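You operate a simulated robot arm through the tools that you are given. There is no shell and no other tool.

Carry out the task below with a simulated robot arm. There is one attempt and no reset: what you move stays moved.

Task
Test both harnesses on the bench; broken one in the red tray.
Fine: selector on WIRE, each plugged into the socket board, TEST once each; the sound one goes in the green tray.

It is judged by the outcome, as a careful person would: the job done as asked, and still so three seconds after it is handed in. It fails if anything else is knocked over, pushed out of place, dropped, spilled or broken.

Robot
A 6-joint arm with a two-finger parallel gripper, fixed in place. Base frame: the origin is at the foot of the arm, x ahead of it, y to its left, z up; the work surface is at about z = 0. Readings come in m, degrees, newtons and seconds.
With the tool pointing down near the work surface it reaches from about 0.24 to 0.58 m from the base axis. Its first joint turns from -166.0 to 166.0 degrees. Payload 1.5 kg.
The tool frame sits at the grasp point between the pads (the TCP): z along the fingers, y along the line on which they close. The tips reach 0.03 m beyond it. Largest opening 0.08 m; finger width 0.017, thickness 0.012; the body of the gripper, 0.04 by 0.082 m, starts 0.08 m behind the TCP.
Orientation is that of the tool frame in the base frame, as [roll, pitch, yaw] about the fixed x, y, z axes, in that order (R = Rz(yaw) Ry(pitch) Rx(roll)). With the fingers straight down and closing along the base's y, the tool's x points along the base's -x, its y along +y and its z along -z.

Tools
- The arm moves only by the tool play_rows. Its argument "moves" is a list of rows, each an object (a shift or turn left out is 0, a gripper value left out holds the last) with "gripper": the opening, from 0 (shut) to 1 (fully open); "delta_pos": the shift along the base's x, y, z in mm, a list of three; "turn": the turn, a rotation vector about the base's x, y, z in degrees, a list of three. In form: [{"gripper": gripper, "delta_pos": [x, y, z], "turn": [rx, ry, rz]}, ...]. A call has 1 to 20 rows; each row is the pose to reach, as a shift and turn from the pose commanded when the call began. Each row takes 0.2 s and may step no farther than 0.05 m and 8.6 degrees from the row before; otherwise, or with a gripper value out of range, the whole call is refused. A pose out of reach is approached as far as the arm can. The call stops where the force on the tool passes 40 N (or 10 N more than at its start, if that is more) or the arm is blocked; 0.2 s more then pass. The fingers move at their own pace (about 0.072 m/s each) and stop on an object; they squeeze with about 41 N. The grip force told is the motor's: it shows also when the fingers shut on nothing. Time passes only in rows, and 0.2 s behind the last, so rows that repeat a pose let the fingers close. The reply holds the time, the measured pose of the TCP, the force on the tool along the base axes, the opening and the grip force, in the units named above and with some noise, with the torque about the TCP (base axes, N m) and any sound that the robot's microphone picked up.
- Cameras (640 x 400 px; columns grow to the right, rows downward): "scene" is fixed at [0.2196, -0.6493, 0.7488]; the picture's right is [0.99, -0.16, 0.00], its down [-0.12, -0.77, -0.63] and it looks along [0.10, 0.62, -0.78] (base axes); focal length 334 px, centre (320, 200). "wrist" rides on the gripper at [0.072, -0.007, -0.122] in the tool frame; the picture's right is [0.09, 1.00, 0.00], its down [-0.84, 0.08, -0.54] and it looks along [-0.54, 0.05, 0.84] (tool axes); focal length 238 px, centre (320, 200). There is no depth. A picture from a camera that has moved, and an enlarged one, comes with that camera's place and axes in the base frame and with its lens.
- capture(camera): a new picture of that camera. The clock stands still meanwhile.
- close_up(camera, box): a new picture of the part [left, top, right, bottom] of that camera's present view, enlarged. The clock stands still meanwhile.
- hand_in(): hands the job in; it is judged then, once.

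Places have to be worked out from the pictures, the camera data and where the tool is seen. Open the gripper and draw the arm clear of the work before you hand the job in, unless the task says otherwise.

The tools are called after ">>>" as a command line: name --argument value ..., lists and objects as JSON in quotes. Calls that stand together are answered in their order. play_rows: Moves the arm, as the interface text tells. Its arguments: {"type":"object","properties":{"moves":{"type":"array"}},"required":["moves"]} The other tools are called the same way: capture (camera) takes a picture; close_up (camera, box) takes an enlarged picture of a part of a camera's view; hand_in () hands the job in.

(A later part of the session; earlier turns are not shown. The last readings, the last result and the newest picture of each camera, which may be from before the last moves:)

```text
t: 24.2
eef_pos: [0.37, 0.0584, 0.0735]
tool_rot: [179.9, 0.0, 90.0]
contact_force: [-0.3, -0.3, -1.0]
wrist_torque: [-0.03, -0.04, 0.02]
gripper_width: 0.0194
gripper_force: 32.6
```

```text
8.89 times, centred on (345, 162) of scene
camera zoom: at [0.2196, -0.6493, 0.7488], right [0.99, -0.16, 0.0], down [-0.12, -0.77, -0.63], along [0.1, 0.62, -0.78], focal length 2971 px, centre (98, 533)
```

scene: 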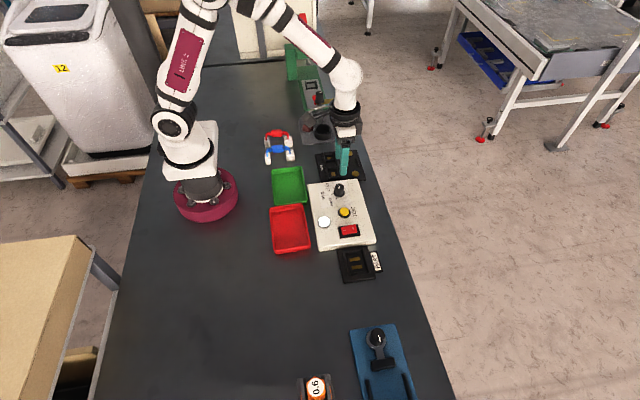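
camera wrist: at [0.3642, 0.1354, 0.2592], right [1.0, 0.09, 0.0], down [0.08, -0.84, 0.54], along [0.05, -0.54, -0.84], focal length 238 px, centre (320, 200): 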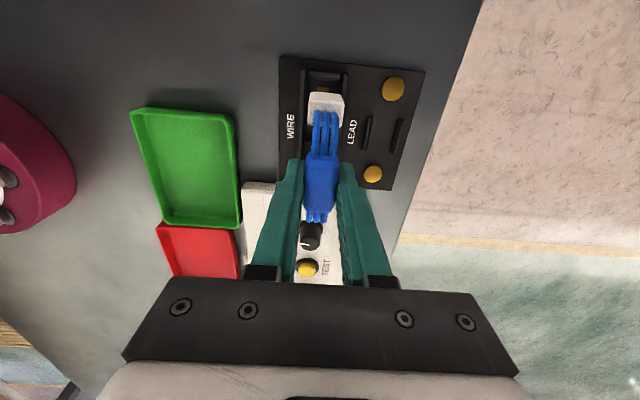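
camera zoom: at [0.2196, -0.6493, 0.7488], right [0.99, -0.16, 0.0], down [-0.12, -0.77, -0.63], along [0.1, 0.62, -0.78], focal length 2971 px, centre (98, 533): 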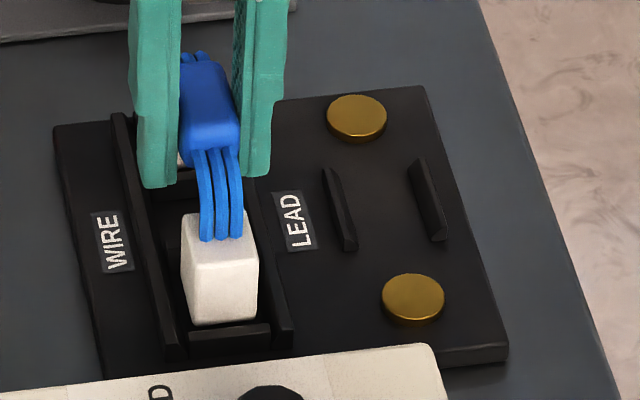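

The plugs are inside the guides without touching anything. I'll continue down gently until they seat.

>>> play_rows --moves '[{"delta_pos": [0.3, 0, -2]}, {"delta_pos": [0.3, 0, -4]}, {"delta_pos": [0.3, 0, -5]}, {"delta_pos": [0.3, 0, -5]}]'

>>> close_up --camera "scene" --box '[320, 140, 370, 185]'

>>> close_up --camera "wrist" --box '[280, 50, 380, 130]'

```text
t: 25.2
eef_pos: [0.3702, 0.0586, 0.0682]
tool_rot: [180.0, 0.1, 90.0]
contact_force: [-5.7, -1.5, 21.1]
wrist_torque: [-0.12, 0.19, -0.04]
gripper_width: 0.0192
gripper_force: 33.1
```

```text
8.89 times, centred on (345, 162) of scene
camera zoom: at [0.2196, -0.6493, 0.7488], right [0.99, -0.16, 0.0], down [-0.12, -0.77, -0.63], along [0.1, 0.62, -0.78], focal length 2971 px, centre (98, 533)
```

zoom: 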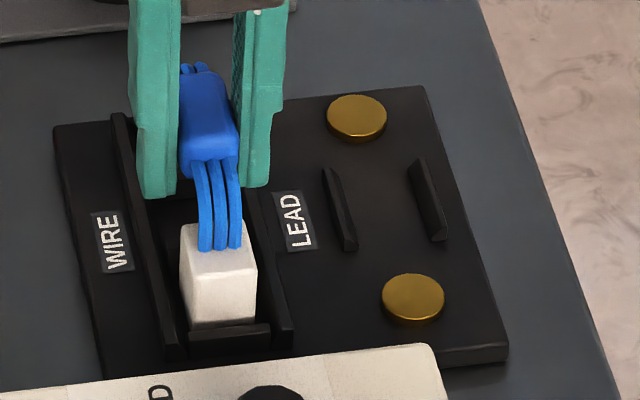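

```text
5.00 times, centred on (330, 90) of wrist
camera zoom: at [0.3637, 0.1307, 0.1893], right [1.0, 0.09, 0.0], down [0.08, -0.84, 0.54], along [0.05, -0.54, -0.84], focal length 1192 px, centre (270, 750)
```

zoom: 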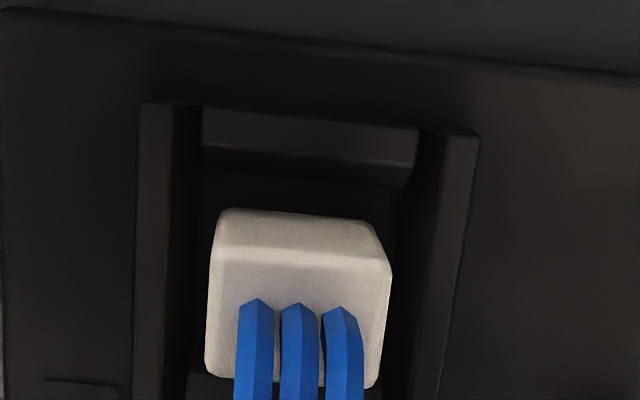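

Contact is at plug-bottom z≈0.010, the pocket floor, with 21 N, so it's seated. I'll open, rise and inspect.

>>> play_rows --moves '[{"gripper": 0.3, "delta_pos": [0, 0, 0.5]}, {"gripper": 0.55, "delta_pos": [0, 0, 0.5]}, {"gripper": 0.55, "delta_pos": [0, 0, 0.5]}, {"delta_pos": [0, 0, 15]}, {"delta_pos": [0, 0, 50]}, {"delta_pos": [0, 0, 90]}, {"delta_pos": [0, 0, 110]}, {"delta_pos": [0, 0, 110]}]'

>>> close_up --camera "scene" --box '[310, 130, 390, 250]'

>>> capture --camera "wrist"

>>> close_up --camera "wrist" --box '[260, 60, 420, 190]'

```text
t: 27.0
eef_pos: [0.3699, 0.0582, 0.1788]
tool_rot: [179.9, -0.1, 89.9]
contact_force: [-0.2, 0.0, -0.2]
wrist_torque: [-0.01, 0.0, 0.01]
gripper_width: 0.044
gripper_force: 0.1
```

```text
3.33 times, centred on (350, 190) of scene
camera zoom: at [0.2196, -0.6493, 0.7488], right [0.99, -0.16, 0.0], down [-0.12, -0.77, -0.63], along [0.1, 0.62, -0.78], focal length 1114 px, centre (220, 233)
```

zoom: 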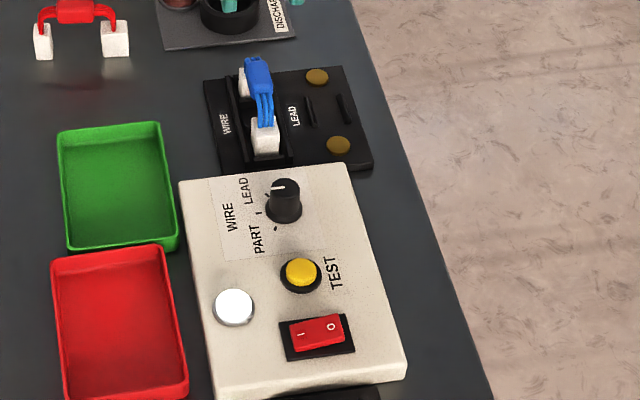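

```text
taken
camera wrist: at [0.3632, 0.1303, 0.3009], right [1.0, 0.09, 0.0], down [0.08, -0.84, 0.54], along [0.05, -0.54, -0.84], focal length 238 px, centre (320, 200)
```

wrist: 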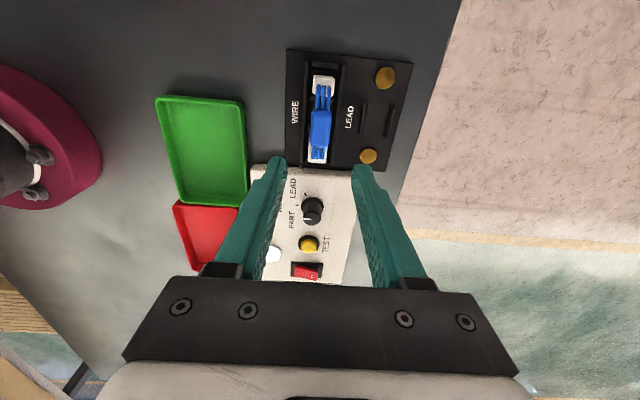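

```text
3.08 times, centred on (340, 125) of wrist
camera zoom: at [0.3632, 0.1303, 0.3009], right [1.0, 0.09, 0.0], down [0.08, -0.84, 0.54], along [0.05, -0.54, -0.84], focal length 733 px, centre (258, 431)
```

zoom: 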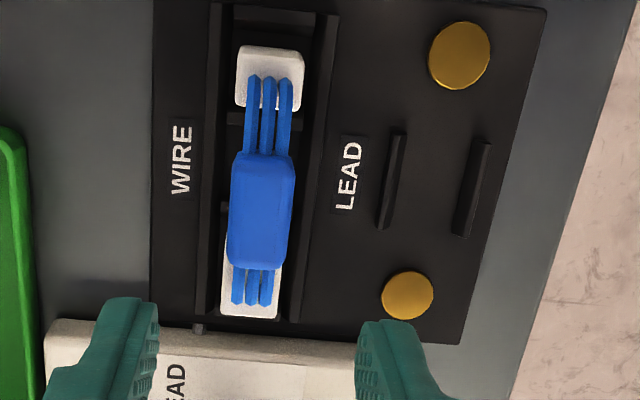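

The blue harness sits square in the socket. I'll close the fingers and move above TEST at (0.3695, −0.1285), stopping a little above it.

>>> play_rows --moves '[{"gripper": 0, "delta_pos": [0, -45, 0]}, {"gripper": 0, "delta_pos": [0, -90, 0]}, {"delta_pos": [0, -135, 0]}, {"delta_pos": [0, -175, -20]}, {"delta_pos": [0, -187, -60]}, {"delta_pos": [0, -187, -90]}, {"delta_pos": [0, -187, -104]}, {"delta_pos": [0, -187, -104]}]'

>>> capture --camera "wrist"

>>> close_up --camera "scene" --box '[300, 150, 400, 250]'

```text
t: 28.8
eef_pos: [0.3693, -0.13, 0.0725]
tool_rot: [179.9, 0.1, 89.9]
contact_force: [-0.1, -0.4, 0.2]
wrist_torque: [-0.02, 0.01, -0.02]
gripper_width: 0.0
gripper_force: 21.3
```

```text
taken
camera wrist: at [0.3637, -0.0571, 0.195], right [1.0, 0.09, 0.0], down [0.08, -0.84, 0.54], along [0.05, -0.54, -0.84], focal length 238 px, centre (320, 200)
```

wrist: 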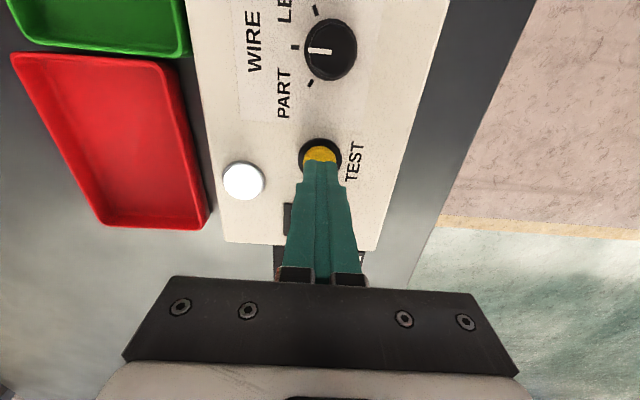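

```text
4.00 times, centred on (350, 200) of scene
camera zoom: at [0.2196, -0.6493, 0.7488], right [0.99, -0.16, 0.0], down [-0.12, -0.77, -0.63], along [0.1, 0.62, -0.78], focal length 1337 px, centre (200, 200)
```

zoom: 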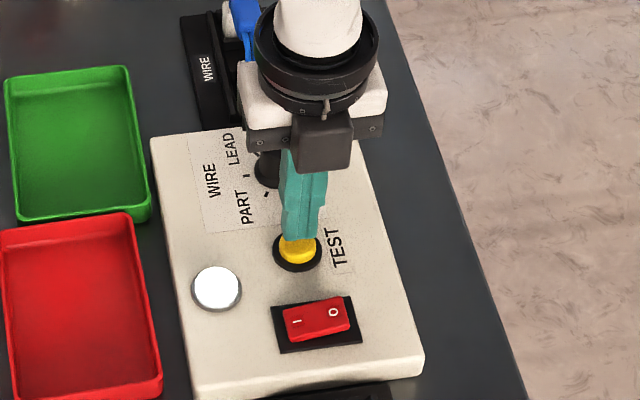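

The tips are over the button with about 1 cm to go. I press in small steps and watch the force and sound.

>>> play_rows --moves '[{"delta_pos": [0, 0, -5]}, {"delta_pos": [0, 0, -8]}, {"delta_pos": [0, 0, -9.5]}]'

```text
t: 29.6
eef_pos: [0.3708, -0.1284, 0.0643]
tool_rot: [179.9, 0.0, 90.0]
contact_force: [0.6, 0.7, 1.5]
wrist_torque: [0.01, -0.02, 0.01]
gripper_width: 0.0
gripper_force: 21.2
```

Contact is just starting, so I press a few millimetres further.

>>> play_rows --moves '[{"delta_pos": [0, 0, -1.5]}, {"delta_pos": [0, 0, -3]}]'

>>> close_up --camera "scene" --box '[300, 150, 400, 250]'

```text
t: 30.2
eef_pos: [0.3692, -0.1281, 0.0617]
tool_rot: [179.9, 0.0, 90.1]
contact_force: [0.1, -0.6, 2.4]
wrist_torque: [0.0, -0.03, 0.01]
gripper_width: 0.0005
gripper_force: 20.9
heard: click
```

```text
4.00 times, centred on (350, 200) of scene
camera zoom: at [0.2196, -0.6493, 0.7488], right [0.99, -0.16, 0.0], down [-0.12, -0.77, -0.63], along [0.1, 0.62, -0.78], focal length 1337 px, centre (200, 200)
```

zoom: 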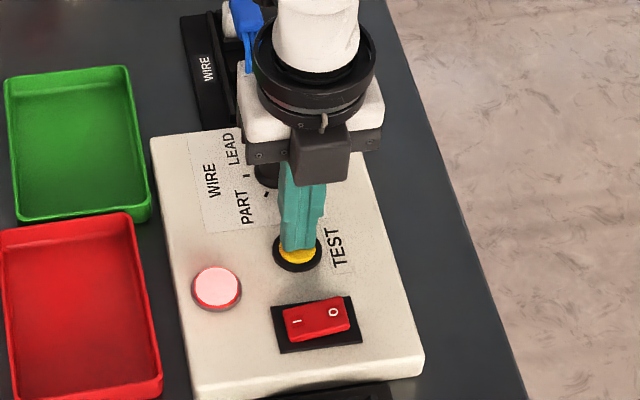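

I heard one click and the lamp now glows red. I release the button and watch the lamp.

>>> play_rows --moves '[{"delta_pos": [0, 0, 10]}]'

>>> close_up --camera "scene" --box '[300, 190, 360, 250]'

>>> close_up --camera "wrist" --box '[200, 130, 360, 230]'

```text
t: 30.6
eef_pos: [0.3689, -0.1285, 0.0708]
tool_rot: [179.9, -0.1, 89.9]
contact_force: [-0.2, -0.6, 0.0]
wrist_torque: [0.04, -0.01, -0.02]
gripper_width: 0.0
gripper_force: 21.1
```

```text
6.67 times, centred on (330, 220) of scene
camera zoom: at [0.2196, -0.6493, 0.7488], right [0.99, -0.16, 0.0], down [-0.12, -0.77, -0.63], along [0.1, 0.62, -0.78], focal length 2228 px, centre (253, 67)
```

zoom: 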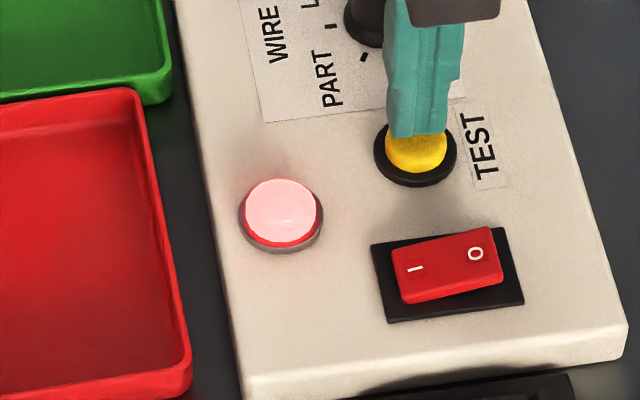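

```text
4.00 times, centred on (280, 180) of wrist
camera zoom: at [0.3634, -0.056, 0.1916], right [1.0, 0.09, 0.0], down [0.08, -0.84, 0.54], along [0.05, -0.54, -0.84], focal length 953 px, centre (480, 280)
```

zoom: 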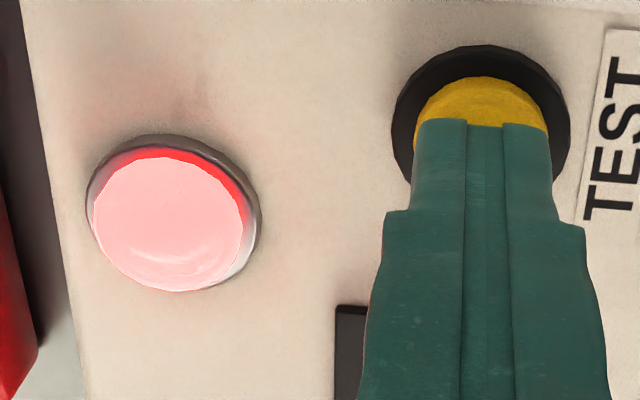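

The lamp is red, so it reads as a fail for the blue harness. I'll rise and check that the result holds and the harness is still seated.

>>> play_rows --moves '[{"delta_pos": [0, 0, 40]}, {"delta_pos": [0, 0, 80]}, {"gripper": 0.55, "delta_pos": [0, 0, 110]}, {"delta_pos": [0, 40, 110]}, {"delta_pos": [0, 85, 110]}, {"delta_pos": [0, 130, 110]}, {"delta_pos": [0, 175, 110]}, {"delta_pos": [0, 188, 105]}, {"delta_pos": [0, 188, 105]}]'

>>> close_up --camera "scene" --box '[300, 130, 400, 250]'

>>> close_up --camera "wrist" --box '[260, 60, 420, 190]'

```text
t: 32.6
eef_pos: [0.3705, 0.0605, 0.177]
tool_rot: [179.9, 0.1, 90.0]
contact_force: [-0.2, 0.4, -0.1]
wrist_torque: [-0.03, -0.04, -0.01]
gripper_width: 0.0437
gripper_force: 0.0
```

```text
3.33 times, centred on (350, 190) of scene
camera zoom: at [0.2196, -0.6493, 0.7488], right [0.99, -0.16, 0.0], down [-0.12, -0.77, -0.63], along [0.1, 0.62, -0.78], focal length 1114 px, centre (220, 233)
```

zoom: 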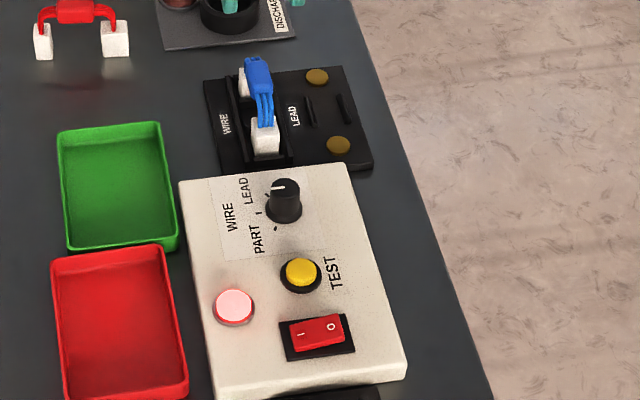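

```text
3.08 times, centred on (340, 125) of wrist
camera zoom: at [0.3641, 0.1322, 0.2982], right [1.0, 0.09, 0.0], down [0.08, -0.84, 0.54], along [0.05, -0.54, -0.84], focal length 733 px, centre (258, 431)
```

zoom: 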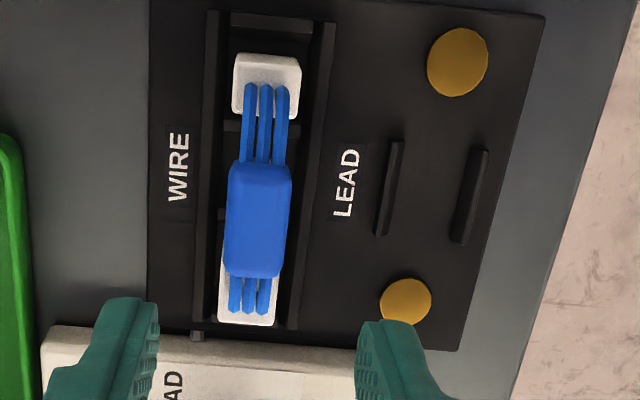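

The lamp stays red with blue seated, so blue is the failed one. I'll re-grip it at the same pose, being careful to lift it straight out.

>>> play_rows --moves '[{"delta_pos": [0, 0, -40]}, {"delta_pos": [0, 0, -75]}, {"delta_pos": [0, 0, -97]}, {"delta_pos": [0, 0, -107]}, {"delta_pos": [0, 0, -107]}]'

>>> capture --camera "wrist"

```text
t: 33.8
eef_pos: [0.37, 0.0589, 0.0698]
tool_rot: [179.9, 0.0, 90.0]
contact_force: [0.0, 0.4, -0.5]
wrist_torque: [0.02, 0.0, -0.02]
gripper_width: 0.044
gripper_force: 0.0
```

```text
taken
camera wrist: at [0.365, 0.1309, 0.1904], right [1.0, 0.09, 0.0], down [0.08, -0.84, 0.54], along [0.05, -0.54, -0.84], focal length 238 px, centre (320, 200)
```

wrist: 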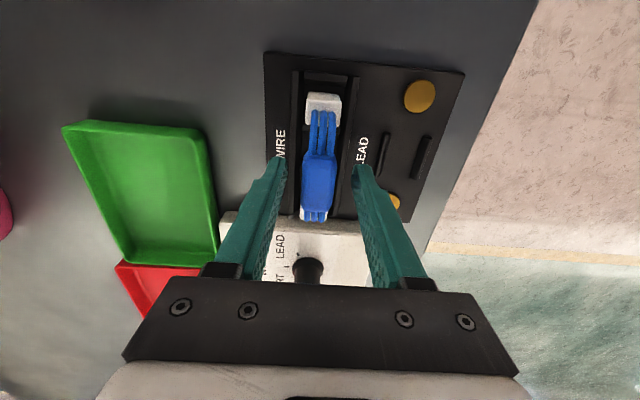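

The sleeve is centred between the fingers. I close and lift straight up.

>>> play_rows --moves '[{"gripper": 0}, {"gripper": 0}, {"gripper": 0}, {"delta_pos": [0, 0, 6]}, {"delta_pos": [0, 0, 20]}, {"delta_pos": [0, 0, 50]}, {"delta_pos": [0, 0, 90]}, {"delta_pos": [0, 0, 120]}, {"delta_pos": [0, 0, 120]}]'

>>> close_up --camera "scene" --box '[260, 80, 400, 250]'

```text
t: 35.8
eef_pos: [0.3683, 0.0609, 0.1878]
tool_rot: [179.9, 0.0, 89.9]
contact_force: [-0.1, 0.1, -0.2]
wrist_torque: [0.02, 0.01, -0.02]
gripper_width: 0.019
gripper_force: 33.8
```

```text
2.35 times, centred on (330, 165) of scene
camera zoom: at [0.2196, -0.6493, 0.7488], right [0.99, -0.16, 0.0], down [-0.12, -0.77, -0.63], along [0.1, 0.62, -0.78], focal length 786 px, centre (296, 282)
```

zoom: 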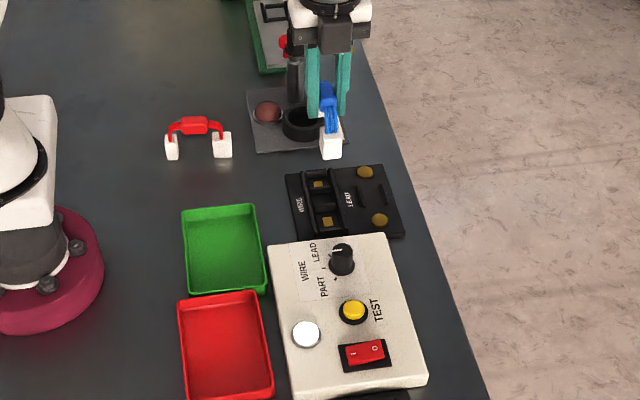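

Blue is out cleanly and the lamp went back to white. I carry it to above the red tray, centred near (0.219, −0.143).

>>> play_rows --moves '[{"delta_pos": [-25, -34, 0]}, {"delta_pos": [-50, -68, 0]}, {"delta_pos": [-75, -102, 0]}, {"delta_pos": [-100, -136, 0]}, {"delta_pos": [-125, -170, 0]}, {"delta_pos": [-150, -202, 0]}, {"delta_pos": [-150, -202, -35]}, {"delta_pos": [-150, -202, -70]}, {"delta_pos": [-150, -202, -90]}, {"delta_pos": [-150, -202, -90]}]'

>>> capture --camera "wrist"

>>> close_up --camera "scene" --box '[230, 150, 370, 270]'

```text
t: 38.0
eef_pos: [0.2207, -0.1411, 0.0992]
tool_rot: [180.0, 0.0, 89.9]
contact_force: [-0.3, 0.5, -0.7]
wrist_torque: [0.0, -0.01, -0.03]
gripper_width: 0.019
gripper_force: 33.1
```

```text
taken
camera wrist: at [0.2135, -0.07, 0.2203], right [1.0, 0.09, 0.0], down [0.08, -0.84, 0.54], along [0.05, -0.54, -0.84], focal length 238 px, centre (320, 200)
```

wrist: 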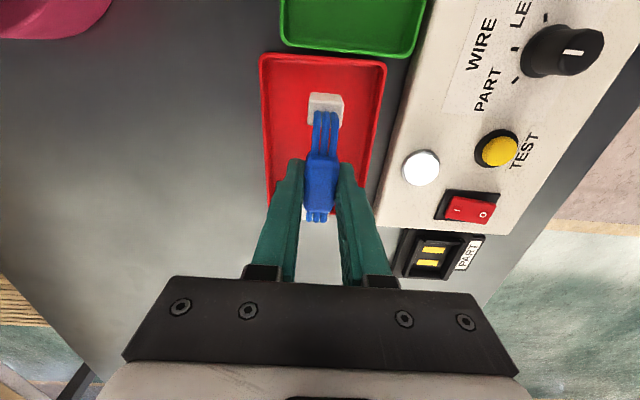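

```text
3.33 times, centred on (300, 210) of scene
camera zoom: at [0.2196, -0.6493, 0.7488], right [0.99, -0.16, 0.0], down [-0.12, -0.77, -0.63], along [0.1, 0.62, -0.78], focal length 1114 px, centre (387, 167)
```

zoom: 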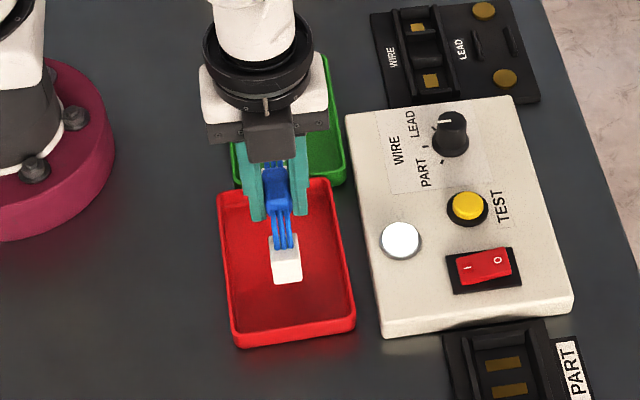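

It's centred over the red tray with margin on all sides. I lower until light contact.

>>> play_rows --moves '[{"delta_pos": [0, -2, -15]}, {"delta_pos": [0, -2, -28]}, {"delta_pos": [0, -2, -33]}, {"delta_pos": [0, -2, -35]}]'

```text
t: 39.0
eef_pos: [0.2195, -0.1428, 0.0646]
tool_rot: [179.9, 0.0, 90.0]
contact_force: [-0.1, -0.8, 0.4]
wrist_torque: [-0.01, -0.01, -0.03]
gripper_width: 0.0189
gripper_force: 33.4
```

No contact yet, so I creep down.

>>> play_rows --moves '[{"delta_pos": [0, 0, -1]}, {"delta_pos": [0, 0, -2]}, {"delta_pos": [0, 0, -2]}]'

>>> close_up --camera "scene" --box '[250, 180, 330, 260]'

```text
t: 39.8
eef_pos: [0.2207, -0.1436, 0.0614]
tool_rot: [179.8, 0.0, 90.0]
contact_force: [-3.8, 2.8, 23.7]
wrist_torque: [0.16, 0.17, -0.03]
gripper_width: 0.0187
gripper_force: 33.1
```

```text
5.00 times, centred on (290, 220) of scene
camera zoom: at [0.2196, -0.6493, 0.7488], right [0.99, -0.16, 0.0], down [-0.12, -0.77, -0.63], along [0.1, 0.62, -0.78], focal length 1671 px, centre (470, 100)
```

zoom: 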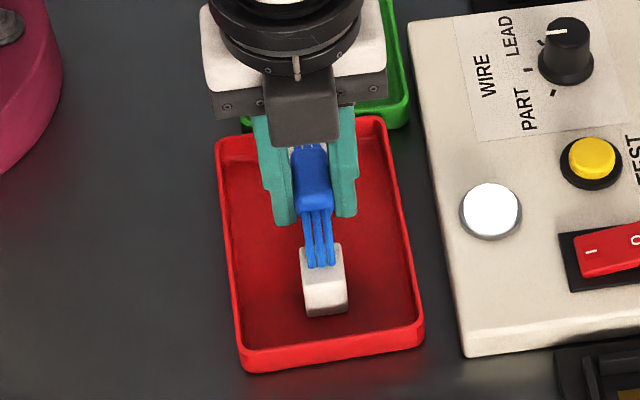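

The plugs rest on the tray floor. I release and rise.

>>> play_rows --moves '[{"delta_pos": [0, 0, 0.8]}, {"gripper": 0.25, "delta_pos": [0, 0, 0.8]}, {"gripper": 0.5, "delta_pos": [0, 0, 0.8]}, {"gripper": 0.5, "delta_pos": [0, 0, 0.8]}, {"delta_pos": [0, 0, 15]}, {"delta_pos": [0, 0, 55]}, {"delta_pos": [0, 0, 100]}, {"delta_pos": [0, 0, 120]}, {"delta_pos": [0, 0, 120]}]'

>>> capture --camera "wrist"

>>> capture --camera "scene"

```text
t: 41.8
eef_pos: [0.2207, -0.1442, 0.1809]
tool_rot: [179.8, 0.1, 89.9]
contact_force: [0.8, 0.2, 0.7]
wrist_torque: [0.03, 0.04, -0.01]
gripper_width: 0.04
gripper_force: 0.0
```

```text
taken
camera wrist: at [0.2149, -0.0722, 0.3027], right [1.0, 0.09, 0.0], down [0.08, -0.84, 0.54], along [0.05, -0.54, -0.84], focal length 238 px, centre (320, 200)
```

wrist: 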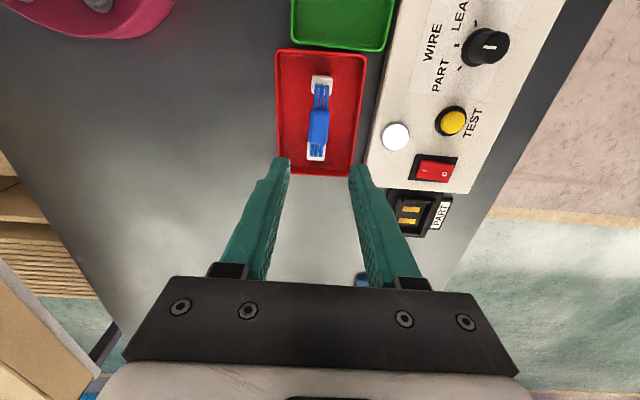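

```text
taken
```

scene: 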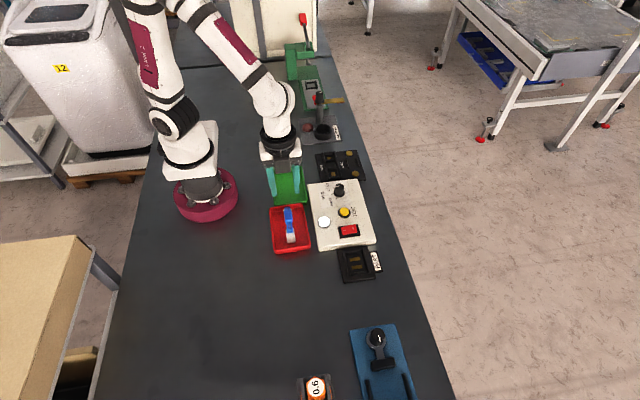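

Blue rests in the red tray. Now I arc back to above the red harness, near (0.217, 0.193) with yaw about −7°, turning the tool +83°.

>>> play_rows --moves '[{"gripper": 0.6, "delta_pos": [20, 20, 15], "turn": [0, 0, 7]}, {"delta_pos": [40, 45, 20], "turn": [0, 0, 14]}, {"delta_pos": [60, 75, 20], "turn": [0, 0, 21]}, {"delta_pos": [75, 105, 20], "turn": [0, 0, 28]}, {"delta_pos": [82, 135, 20], "turn": [0, 0, 35]}, {"delta_pos": [85, 165, 20], "turn": [0, 0, 42]}, {"delta_pos": [80, 195, 20], "turn": [0, 0, 49]}, {"delta_pos": [70, 225, 20], "turn": [0, 0, 56]}, {"delta_pos": [55, 255, 20], "turn": [0, 0, 63]}, {"delta_pos": [38, 285, 20], "turn": [0, 0, 70]}, {"delta_pos": [18, 312, 15], "turn": [0, 0, 77]}, {"delta_pos": [-3, 337, 5], "turn": [0, 0, 83]}, {"delta_pos": [-3, 337, -15], "turn": [0, 0, 83]}, {"delta_pos": [-3, 337, -15], "turn": [0, 0, 83]}]'

>>> capture --camera "wrist"

>>> close_up --camera "wrist" --box '[240, 60, 400, 180]'

>>> close_up --camera "scene" --box '[240, 110, 320, 180]'

```text
t: 44.8
eef_pos: [0.2193, 0.1925, 0.1657]
tool_rot: [179.9, 0.0, 173.1]
contact_force: [-0.3, 0.2, -0.3]
wrist_torque: [0.01, -0.01, 0.03]
gripper_width: 0.0479
gripper_force: 0.1
```

```text
taken
camera wrist: at [0.1478, 0.1944, 0.2881], right [0.03, 1.0, 0.0], down [0.84, -0.03, 0.54], along [0.54, -0.01, -0.84], focal length 238 px, centre (320, 200)
```

wrist: 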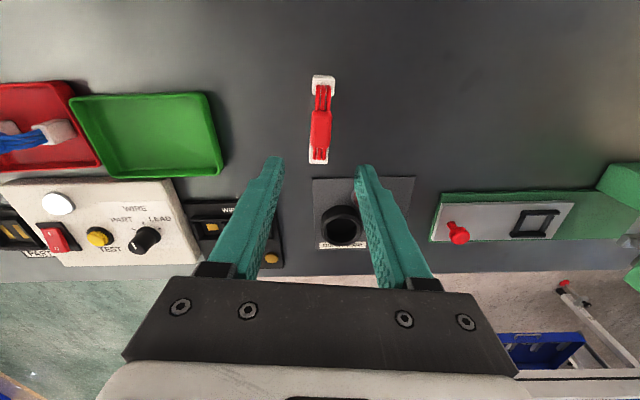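

```text
3.33 times, centred on (320, 120) of wrist
camera zoom: at [0.1478, 0.1944, 0.2881], right [0.03, 1.0, 0.0], down [0.84, -0.03, 0.54], along [0.54, -0.01, -0.84], focal length 794 px, centre (320, 467)
```

zoom: 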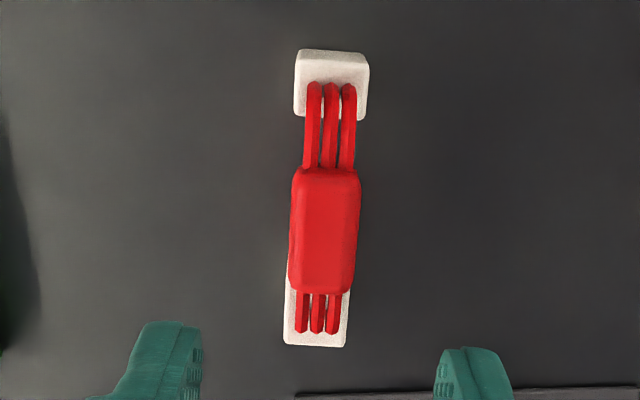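

```text
5.71 times, centred on (280, 145) of scene
camera zoom: at [0.2196, -0.6493, 0.7488], right [0.99, -0.16, 0.0], down [-0.12, -0.77, -0.63], along [0.1, 0.62, -0.78], focal length 1910 px, centre (549, 514)
```

zoom: 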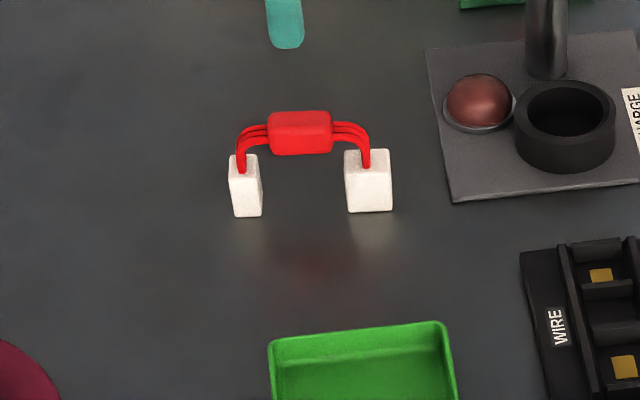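

In the tool frame the red sleeve is −3.4 mm in x and +1 mm in y from the TCP, and its yaw already matches. I correct and descend around the sleeve.

>>> play_rows --moves '[{"delta_pos": [-3.2, 1, -30]}, {"delta_pos": [-3.2, 1, -60]}, {"delta_pos": [-3.2, 1, -85]}, {"delta_pos": [-3.2, 1, -100]}, {"delta_pos": [-3.2, 1, -107.5]}, {"delta_pos": [-3.2, 1, -107.5]}]'

>>> capture --camera "wrist"

>>> close_up --camera "scene" --box '[240, 110, 320, 180]'

```text
t: 46.2
eef_pos: [0.2147, 0.1938, 0.0578]
tool_rot: [179.9, 0.0, 173.1]
contact_force: [0.0, 0.0, 0.5]
wrist_torque: [-0.01, 0.0, 0.0]
gripper_width: 0.0479
gripper_force: 0.1
```

```text
taken
camera wrist: at [0.1431, 0.1964, 0.1788], right [0.03, 1.0, 0.0], down [0.84, -0.03, 0.54], along [0.54, -0.01, -0.84], focal length 238 px, centre (320, 200)
```

wrist: 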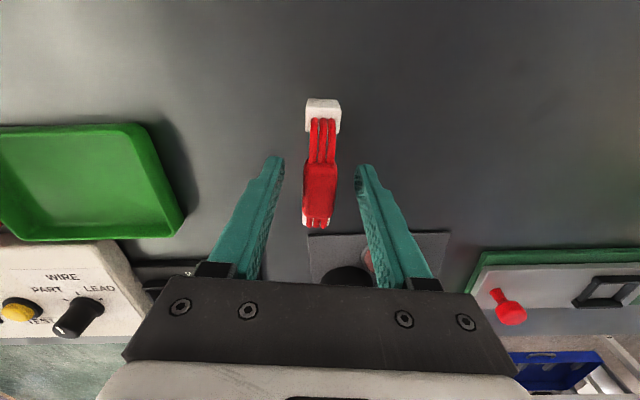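

```text
5.71 times, centred on (280, 145) of scene
camera zoom: at [0.2196, -0.6493, 0.7488], right [0.99, -0.16, 0.0], down [-0.12, -0.77, -0.63], along [0.1, 0.62, -0.78], focal length 1910 px, centre (549, 514)
```

zoom: 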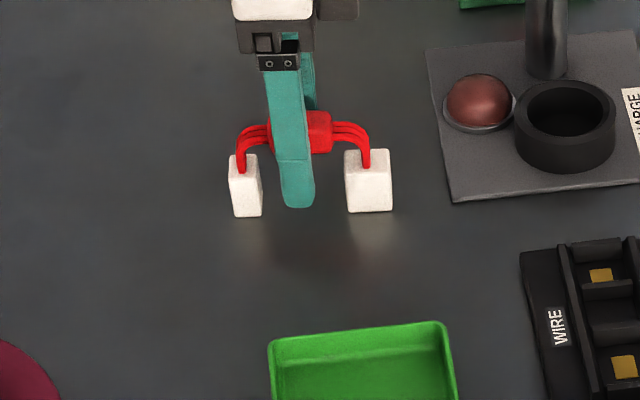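

Compared with the blue grip, I'm about 3 mm too far to −x along the sleeve. I shift +3.3 mm along it, then close.

>>> play_rows --moves '[{"delta_pos": [3.3, -0.4, 0]}, {"delta_pos": [3.3, -0.4, 0]}, {"gripper": 0, "delta_pos": [3.3, -0.4, 0]}, {"gripper": 0, "delta_pos": [3.3, -0.4, 0]}, {"gripper": 0, "delta_pos": [3.3, -0.4, 0]}, {"gripper": 0, "delta_pos": [3.3, -0.4, 0]}]'

>>> play_rows --moves '[{"delta_pos": [0, 0, 8]}, {"delta_pos": [0, 0, 25]}, {"delta_pos": [0, 0, 60]}, {"delta_pos": [0, 0, 100]}, {"delta_pos": [0, 0, 120]}, {"delta_pos": [0, 0, 120]}]'

>>> close_up --camera "wrist" --box '[260, 80, 380, 240]'

>>> close_up --camera "scene" --box '[240, 70, 320, 150]'

```text
t: 47.6
eef_pos: [0.2177, 0.1939, 0.0574]
tool_rot: [179.9, 0.1, 172.9]
contact_force: [0.7, -0.3, 1.2]
wrist_torque: [-0.03, -0.08, -0.01]
gripper_width: 0.0194
gripper_force: 33.4
```

```text
t: 49.0
eef_pos: [0.2173, 0.1934, 0.1798]
tool_rot: [180.0, 0.0, 172.9]
contact_force: [0.5, 0.4, -0.5]
wrist_torque: [0.0, -0.04, -0.01]
gripper_width: 0.0194
gripper_force: 33.3
```

```text
2.50 times, centred on (320, 160) of wrist
camera zoom: at [0.1459, 0.1959, 0.3019], right [0.03, 1.0, 0.0], down [0.84, -0.03, 0.54], along [0.54, -0.01, -0.84], focal length 596 px, centre (320, 300)
```

zoom: 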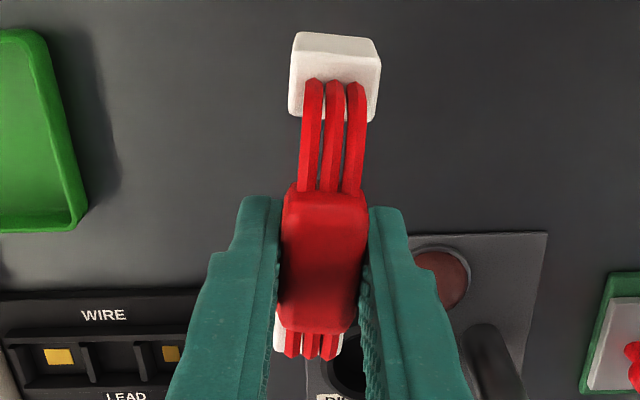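

```text
5.00 times, centred on (280, 110) of scene
camera zoom: at [0.2196, -0.6493, 0.7488], right [0.99, -0.16, 0.0], down [-0.12, -0.77, -0.63], along [0.1, 0.62, -0.78], focal length 1671 px, centre (520, 650)
```

zoom: 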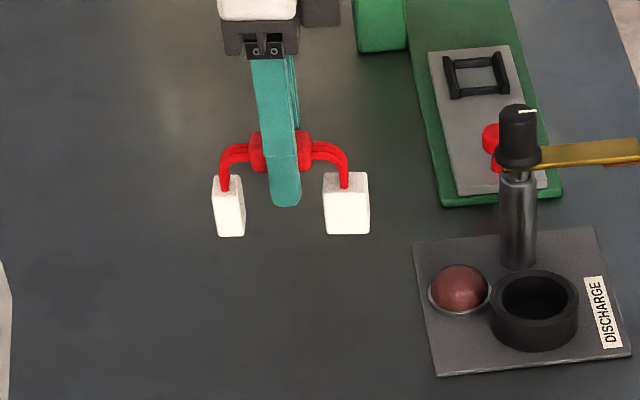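

The red harness is held nearly the same way, with its mid about 0.4 mm toward the small plug. I carry it to the socket turning −82.9°, aiming the TCP at (0.370, 0.0606), about 2 mm more +y than the blue one, which sat slightly to −y.

>>> play_rows --moves '[{"delta_pos": [14, -12, 15], "turn": [0, 0, -7.6]}, {"delta_pos": [28, -24, 20], "turn": [0, 0, -15.2]}, {"delta_pos": [42, -37, 20], "turn": [0, 0, -22.8]}, {"delta_pos": [56, -49, 20], "turn": [0, 0, -30.4]}, {"delta_pos": [70, -61, 20], "turn": [0, 0, -38]}, {"delta_pos": [84, -73, 20], "turn": [0, 0, -45.6]}, {"delta_pos": [98, -85, 20], "turn": [0, 0, -53.2]}, {"delta_pos": [112, -98, 20], "turn": [0, 0, -60.8]}, {"delta_pos": [126, -110, 20], "turn": [0, 0, -68.4]}, {"delta_pos": [140, -122, 20], "turn": [0, 0, -76]}, {"delta_pos": [152.7, -133, 15], "turn": [0, 0, -82.9]}, {"delta_pos": [152.7, -133, -20], "turn": [0, 0, -82.9]}, {"delta_pos": [152.7, -133, -55], "turn": [0, 0, -82.9]}, {"delta_pos": [152.7, -133, -80], "turn": [0, 0, -82.9]}, {"delta_pos": [152.7, -133, -92], "turn": [0, 0, -82.9]}, {"delta_pos": [152.7, -133, -92], "turn": [0, 0, -82.9]}]'

>>> close_up --camera "wrist" --box '[280, 50, 380, 130]'

>>> close_up --camera "scene" --box '[320, 140, 370, 185]'

```text
t: 52.4
eef_pos: [0.3703, 0.0576, 0.0879]
tool_rot: [179.9, 0.0, 90.1]
contact_force: [-0.5, -0.1, 0.4]
wrist_torque: [-0.03, -0.04, 0.01]
gripper_width: 0.0192
gripper_force: 33.6
```

```text
5.00 times, centred on (330, 90) of wrist
camera zoom: at [0.3642, 0.1306, 0.2092], right [1.0, 0.09, 0.0], down [0.08, -0.84, 0.54], along [0.05, -0.54, -0.84], focal length 1192 px, centre (270, 750)
```

zoom: 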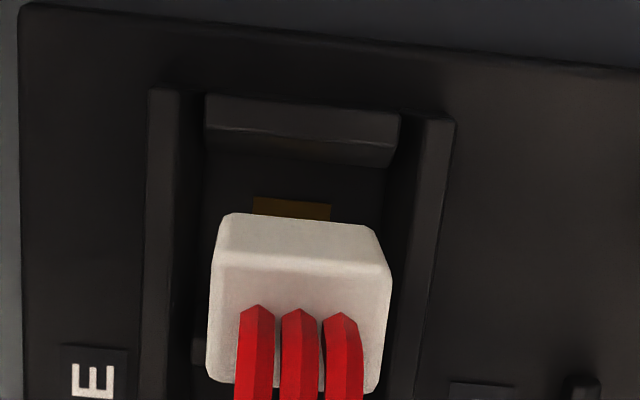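

```text
8.89 times, centred on (345, 162) of scene
camera zoom: at [0.2196, -0.6493, 0.7488], right [0.99, -0.16, 0.0], down [-0.12, -0.77, -0.63], along [0.1, 0.62, -0.78], focal length 2971 px, centre (98, 533)
```

zoom: 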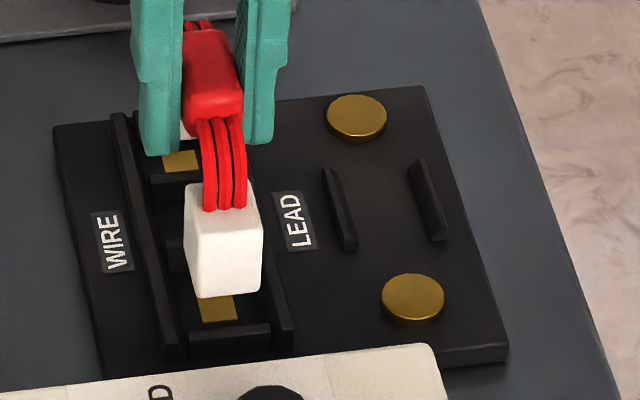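

Red is about 2 mm too far to −y: the pad shows behind the small plug, and the big plug is lower in the image than blue was. I shift +2 mm in y and −0.5 mm in x, then lower into the guides.

>>> play_rows --moves '[{"delta_pos": [-0.5, 2.1, 0]}, {"delta_pos": [-0.5, 2.1, -4]}, {"delta_pos": [-0.5, 2.1, -8]}, {"delta_pos": [-0.5, 2.1, -12]}, {"delta_pos": [-0.5, 2.1, -14]}, {"delta_pos": [-0.5, 2.1, -14]}]'

>>> close_up --camera "wrist" --box '[280, 50, 380, 130]'

>>> close_up --camera "scene" --box '[320, 140, 370, 185]'

```text
t: 53.8
eef_pos: [0.3698, 0.0628, 0.0732]
tool_rot: [179.9, 0.0, 90.1]
contact_force: [0.0, 0.7, -0.6]
wrist_torque: [-0.01, -0.04, -0.03]
gripper_width: 0.0192
gripper_force: 33.1
```

```text
5.00 times, centred on (330, 90) of wrist
camera zoom: at [0.3627, 0.1342, 0.1951], right [1.0, 0.09, 0.0], down [0.08, -0.84, 0.54], along [0.05, -0.54, -0.84], focal length 1192 px, centre (270, 750)
```

zoom: 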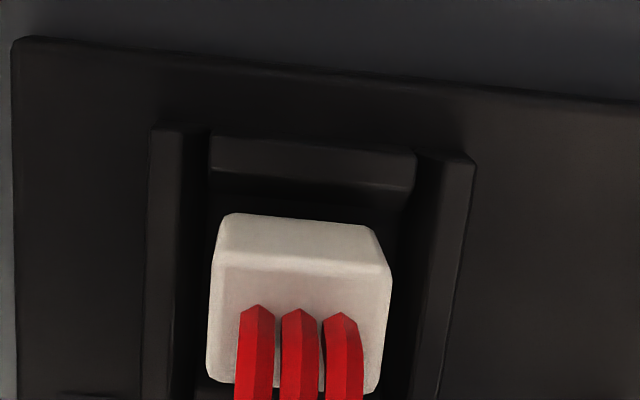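

```text
8.89 times, centred on (345, 162) of scene
camera zoom: at [0.2196, -0.6493, 0.7488], right [0.99, -0.16, 0.0], down [-0.12, -0.77, -0.63], along [0.1, 0.62, -0.78], focal length 2971 px, centre (98, 533)
```

zoom: 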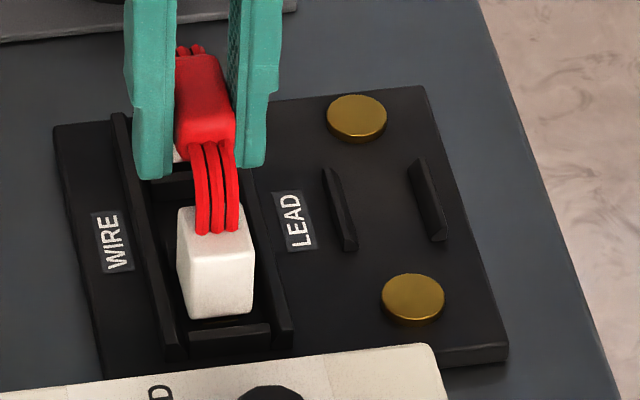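

Compared with the guide walls, the plug is about 1.3 mm too far to −x and about 0.7 mm to +y. I correct that and seat it.

>>> play_rows --moves '[{"delta_pos": [1.3, -0.7, 0]}, {"delta_pos": [1.3, -0.7, -2]}, {"delta_pos": [1.3, -0.7, -4]}, {"delta_pos": [1.3, -0.7, -5]}, {"delta_pos": [1.3, -0.7, -5]}]'

>>> close_up --camera "wrist" --box '[280, 50, 380, 130]'

>>> close_up --camera "scene" --box '[320, 140, 370, 185]'

```text
t: 55.0
eef_pos: [0.3701, 0.0623, 0.068]
tool_rot: [179.9, -0.1, 90.1]
contact_force: [0.7, 0.2, -0.5]
wrist_torque: [-0.03, 0.02, 0.0]
gripper_width: 0.0192
gripper_force: 33.5
```

```text
5.00 times, centred on (330, 90) of wrist
camera zoom: at [0.3638, 0.1341, 0.1901], right [1.0, 0.09, 0.0], down [0.08, -0.84, 0.54], along [0.05, -0.54, -0.84], focal length 1192 px, centre (270, 750)
```

zoom: 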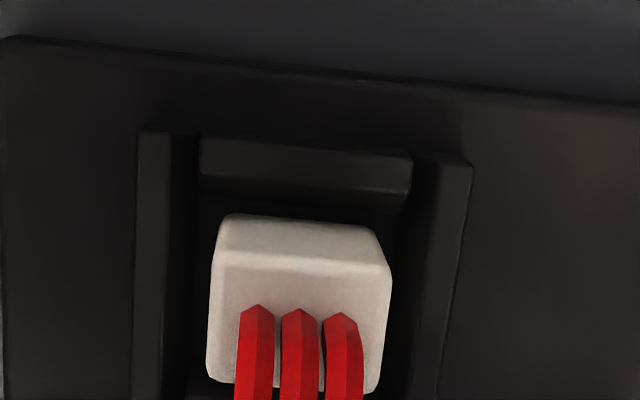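

```text
8.89 times, centred on (345, 162) of scene
camera zoom: at [0.2196, -0.6493, 0.7488], right [0.99, -0.16, 0.0], down [-0.12, -0.77, -0.63], along [0.1, 0.62, -0.78], focal length 2971 px, centre (98, 533)
```

zoom: 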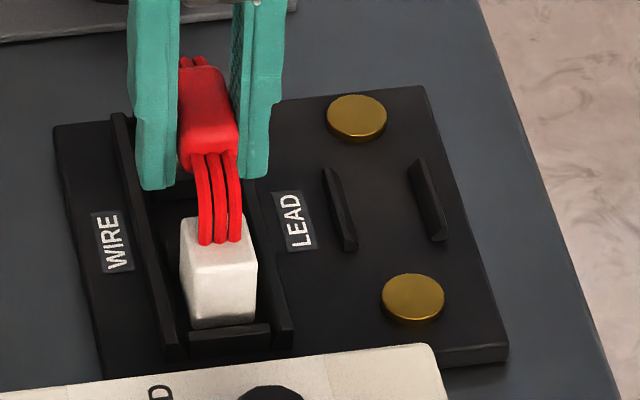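

It's well centred but not yet touching. I creep down to seat it.

>>> play_rows --moves '[{"delta_pos": [0, 0, -1]}, {"delta_pos": [0, 0, -2]}, {"delta_pos": [0, 0, -2]}]'

```text
t: 55.8
eef_pos: [0.3711, 0.0625, 0.0669]
tool_rot: [179.7, 0.0, 90.1]
contact_force: [-5.9, 1.0, 23.0]
wrist_torque: [0.06, 0.12, 0.01]
gripper_width: 0.0192
gripper_force: 32.8
```

The harness is seated with 23 N on the floor. I release, rise, and move to TEST with the fingers closed.

>>> play_rows --moves '[{"delta_pos": [0, 0, 0.6]}, {"gripper": 0.3, "delta_pos": [0, 0, 0.6]}, {"gripper": 0.55, "delta_pos": [0, 0, 0.6]}, {"gripper": 0.55, "delta_pos": [0, 0, 0.6]}, {"delta_pos": [0, 0, 15]}, {"delta_pos": [0, 0, 50]}, {"delta_pos": [0, 0, 90]}, {"delta_pos": [0, 0, 110]}, {"delta_pos": [0, 0, 110]}]'

>>> close_up --camera "wrist" --box '[260, 60, 420, 190]'

>>> close_up --camera "scene" --box '[300, 130, 400, 250]'

```text
t: 57.8
eef_pos: [0.3693, 0.0593, 0.1768]
tool_rot: [179.8, 0.0, 90.1]
contact_force: [1.1, -0.1, 0.6]
wrist_torque: [0.0, 0.0, 0.01]
gripper_width: 0.044
gripper_force: 0.1
```

```text
3.08 times, centred on (340, 125) of wrist
camera zoom: at [0.3634, 0.1322, 0.2981], right [1.0, 0.09, 0.0], down [0.08, -0.84, 0.54], along [0.05, -0.54, -0.84], focal length 733 px, centre (258, 431)
```

zoom: 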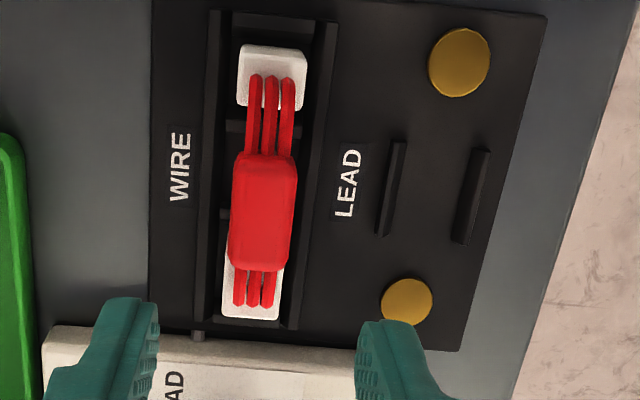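

```text
3.33 times, centred on (350, 190) of scene
camera zoom: at [0.2196, -0.6493, 0.7488], right [0.99, -0.16, 0.0], down [-0.12, -0.77, -0.63], along [0.1, 0.62, -0.78], focal length 1114 px, centre (220, 233)
```

zoom: 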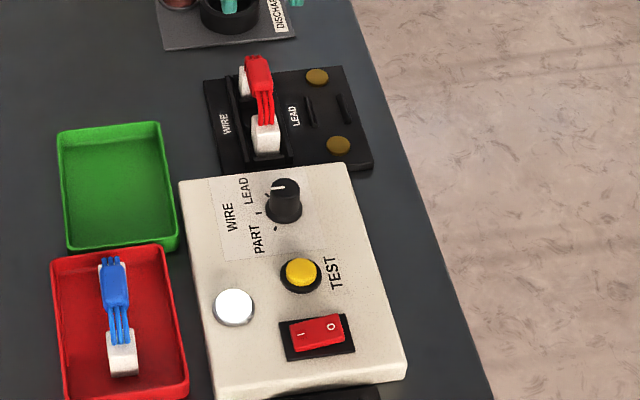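

Red is seated squarely, and the knob is still on WIRE. I move to above TEST.

>>> play_rows --moves '[{"gripper": 0, "delta_pos": [0, -45, 0]}, {"gripper": 0, "delta_pos": [0, -90, 0]}, {"delta_pos": [0, -135, 0]}, {"delta_pos": [0, -177, -20]}, {"delta_pos": [0, -190, -60]}, {"delta_pos": [0, -190, -90]}, {"delta_pos": [0, -190, -104]}, {"delta_pos": [0, -190, -104]}]'

>>> close_up --camera "scene" --box '[300, 150, 400, 250]'

>>> capture --camera "wrist"

```text
t: 59.6
eef_pos: [0.3698, -0.128, 0.0714]
tool_rot: [179.9, 0.0, 90.1]
contact_force: [-0.4, -0.3, -0.7]
wrist_torque: [0.03, 0.0, -0.02]
gripper_width: 0.0
gripper_force: 20.9
```

```text
4.00 times, centred on (350, 200) of scene
camera zoom: at [0.2196, -0.6493, 0.7488], right [0.99, -0.16, 0.0], down [-0.12, -0.77, -0.63], along [0.1, 0.62, -0.78], focal length 1337 px, centre (200, 200)
```

zoom: 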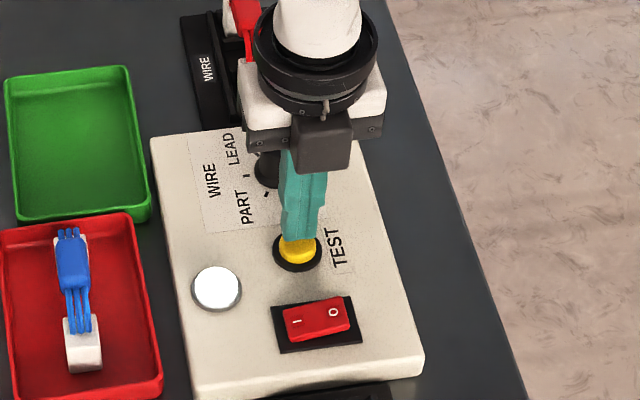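

```text
taken
camera wrist: at [0.3637, -0.0559, 0.1932], right [1.0, 0.09, 0.0], down [0.08, -0.84, 0.54], along [0.05, -0.54, -0.84], focal length 238 px, centre (320, 200)
```

wrist: 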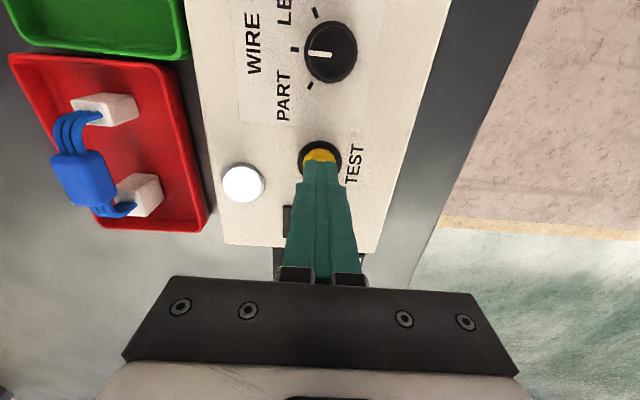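

The position matches the first press. I press down once in small steps until the click.

>>> play_rows --moves '[{"delta_pos": [0, 0, -4]}, {"delta_pos": [0, 0, -7]}, {"delta_pos": [0, 0, -8.5]}, {"delta_pos": [0, 0, -10]}]'

>>> close_up --camera "scene" --box '[300, 190, 360, 250]'

```text
t: 60.6
eef_pos: [0.3714, -0.1292, 0.0621]
tool_rot: [179.9, 0.0, 90.1]
contact_force: [-0.1, 1.2, 1.9]
wrist_torque: [0.03, -0.01, -0.02]
gripper_width: 0.0
gripper_force: 21.4
```

```text
6.67 times, centred on (330, 220) of scene
camera zoom: at [0.2196, -0.6493, 0.7488], right [0.99, -0.16, 0.0], down [-0.12, -0.77, -0.63], along [0.1, 0.62, -0.78], focal length 2228 px, centre (253, 67)
```

zoom: 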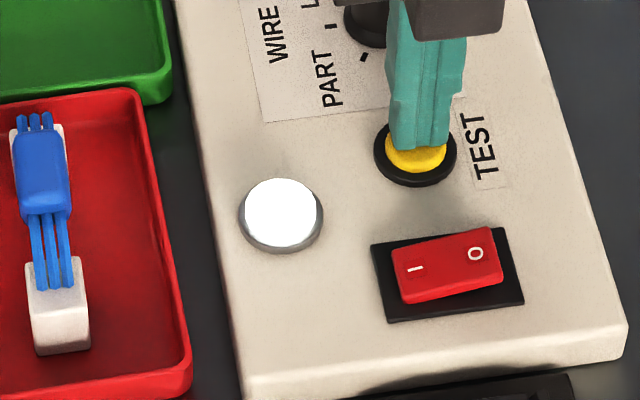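

No click yet and only light contact, so I continue about 1.5 mm further.

>>> play_rows --moves '[{"delta_pos": [0, 0, -1]}, {"delta_pos": [0, 0, -1.5]}]'

>>> close_up --camera "scene" --box '[300, 190, 360, 250]'

```text
t: 61.2
eef_pos: [0.3708, -0.1281, 0.0602]
tool_rot: [179.8, 0.0, 90.1]
contact_force: [1.8, 0.9, 2.2]
wrist_torque: [0.01, -0.01, 0.02]
gripper_width: 0.0
gripper_force: 21.3
heard: click
```

```text
6.67 times, centred on (330, 220) of scene
camera zoom: at [0.2196, -0.6493, 0.7488], right [0.99, -0.16, 0.0], down [-0.12, -0.77, -0.63], along [0.1, 0.62, -0.78], focal length 2228 px, centre (253, 67)
```

zoom: 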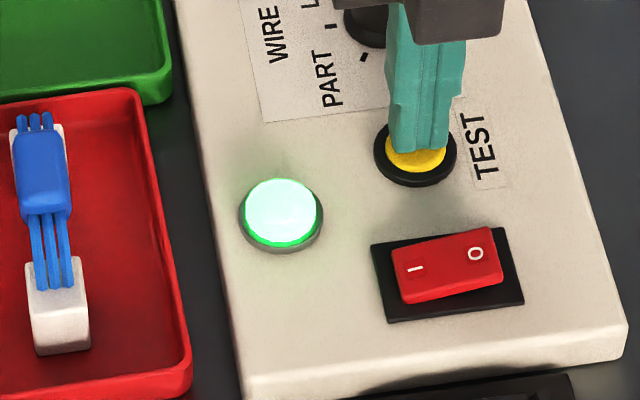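

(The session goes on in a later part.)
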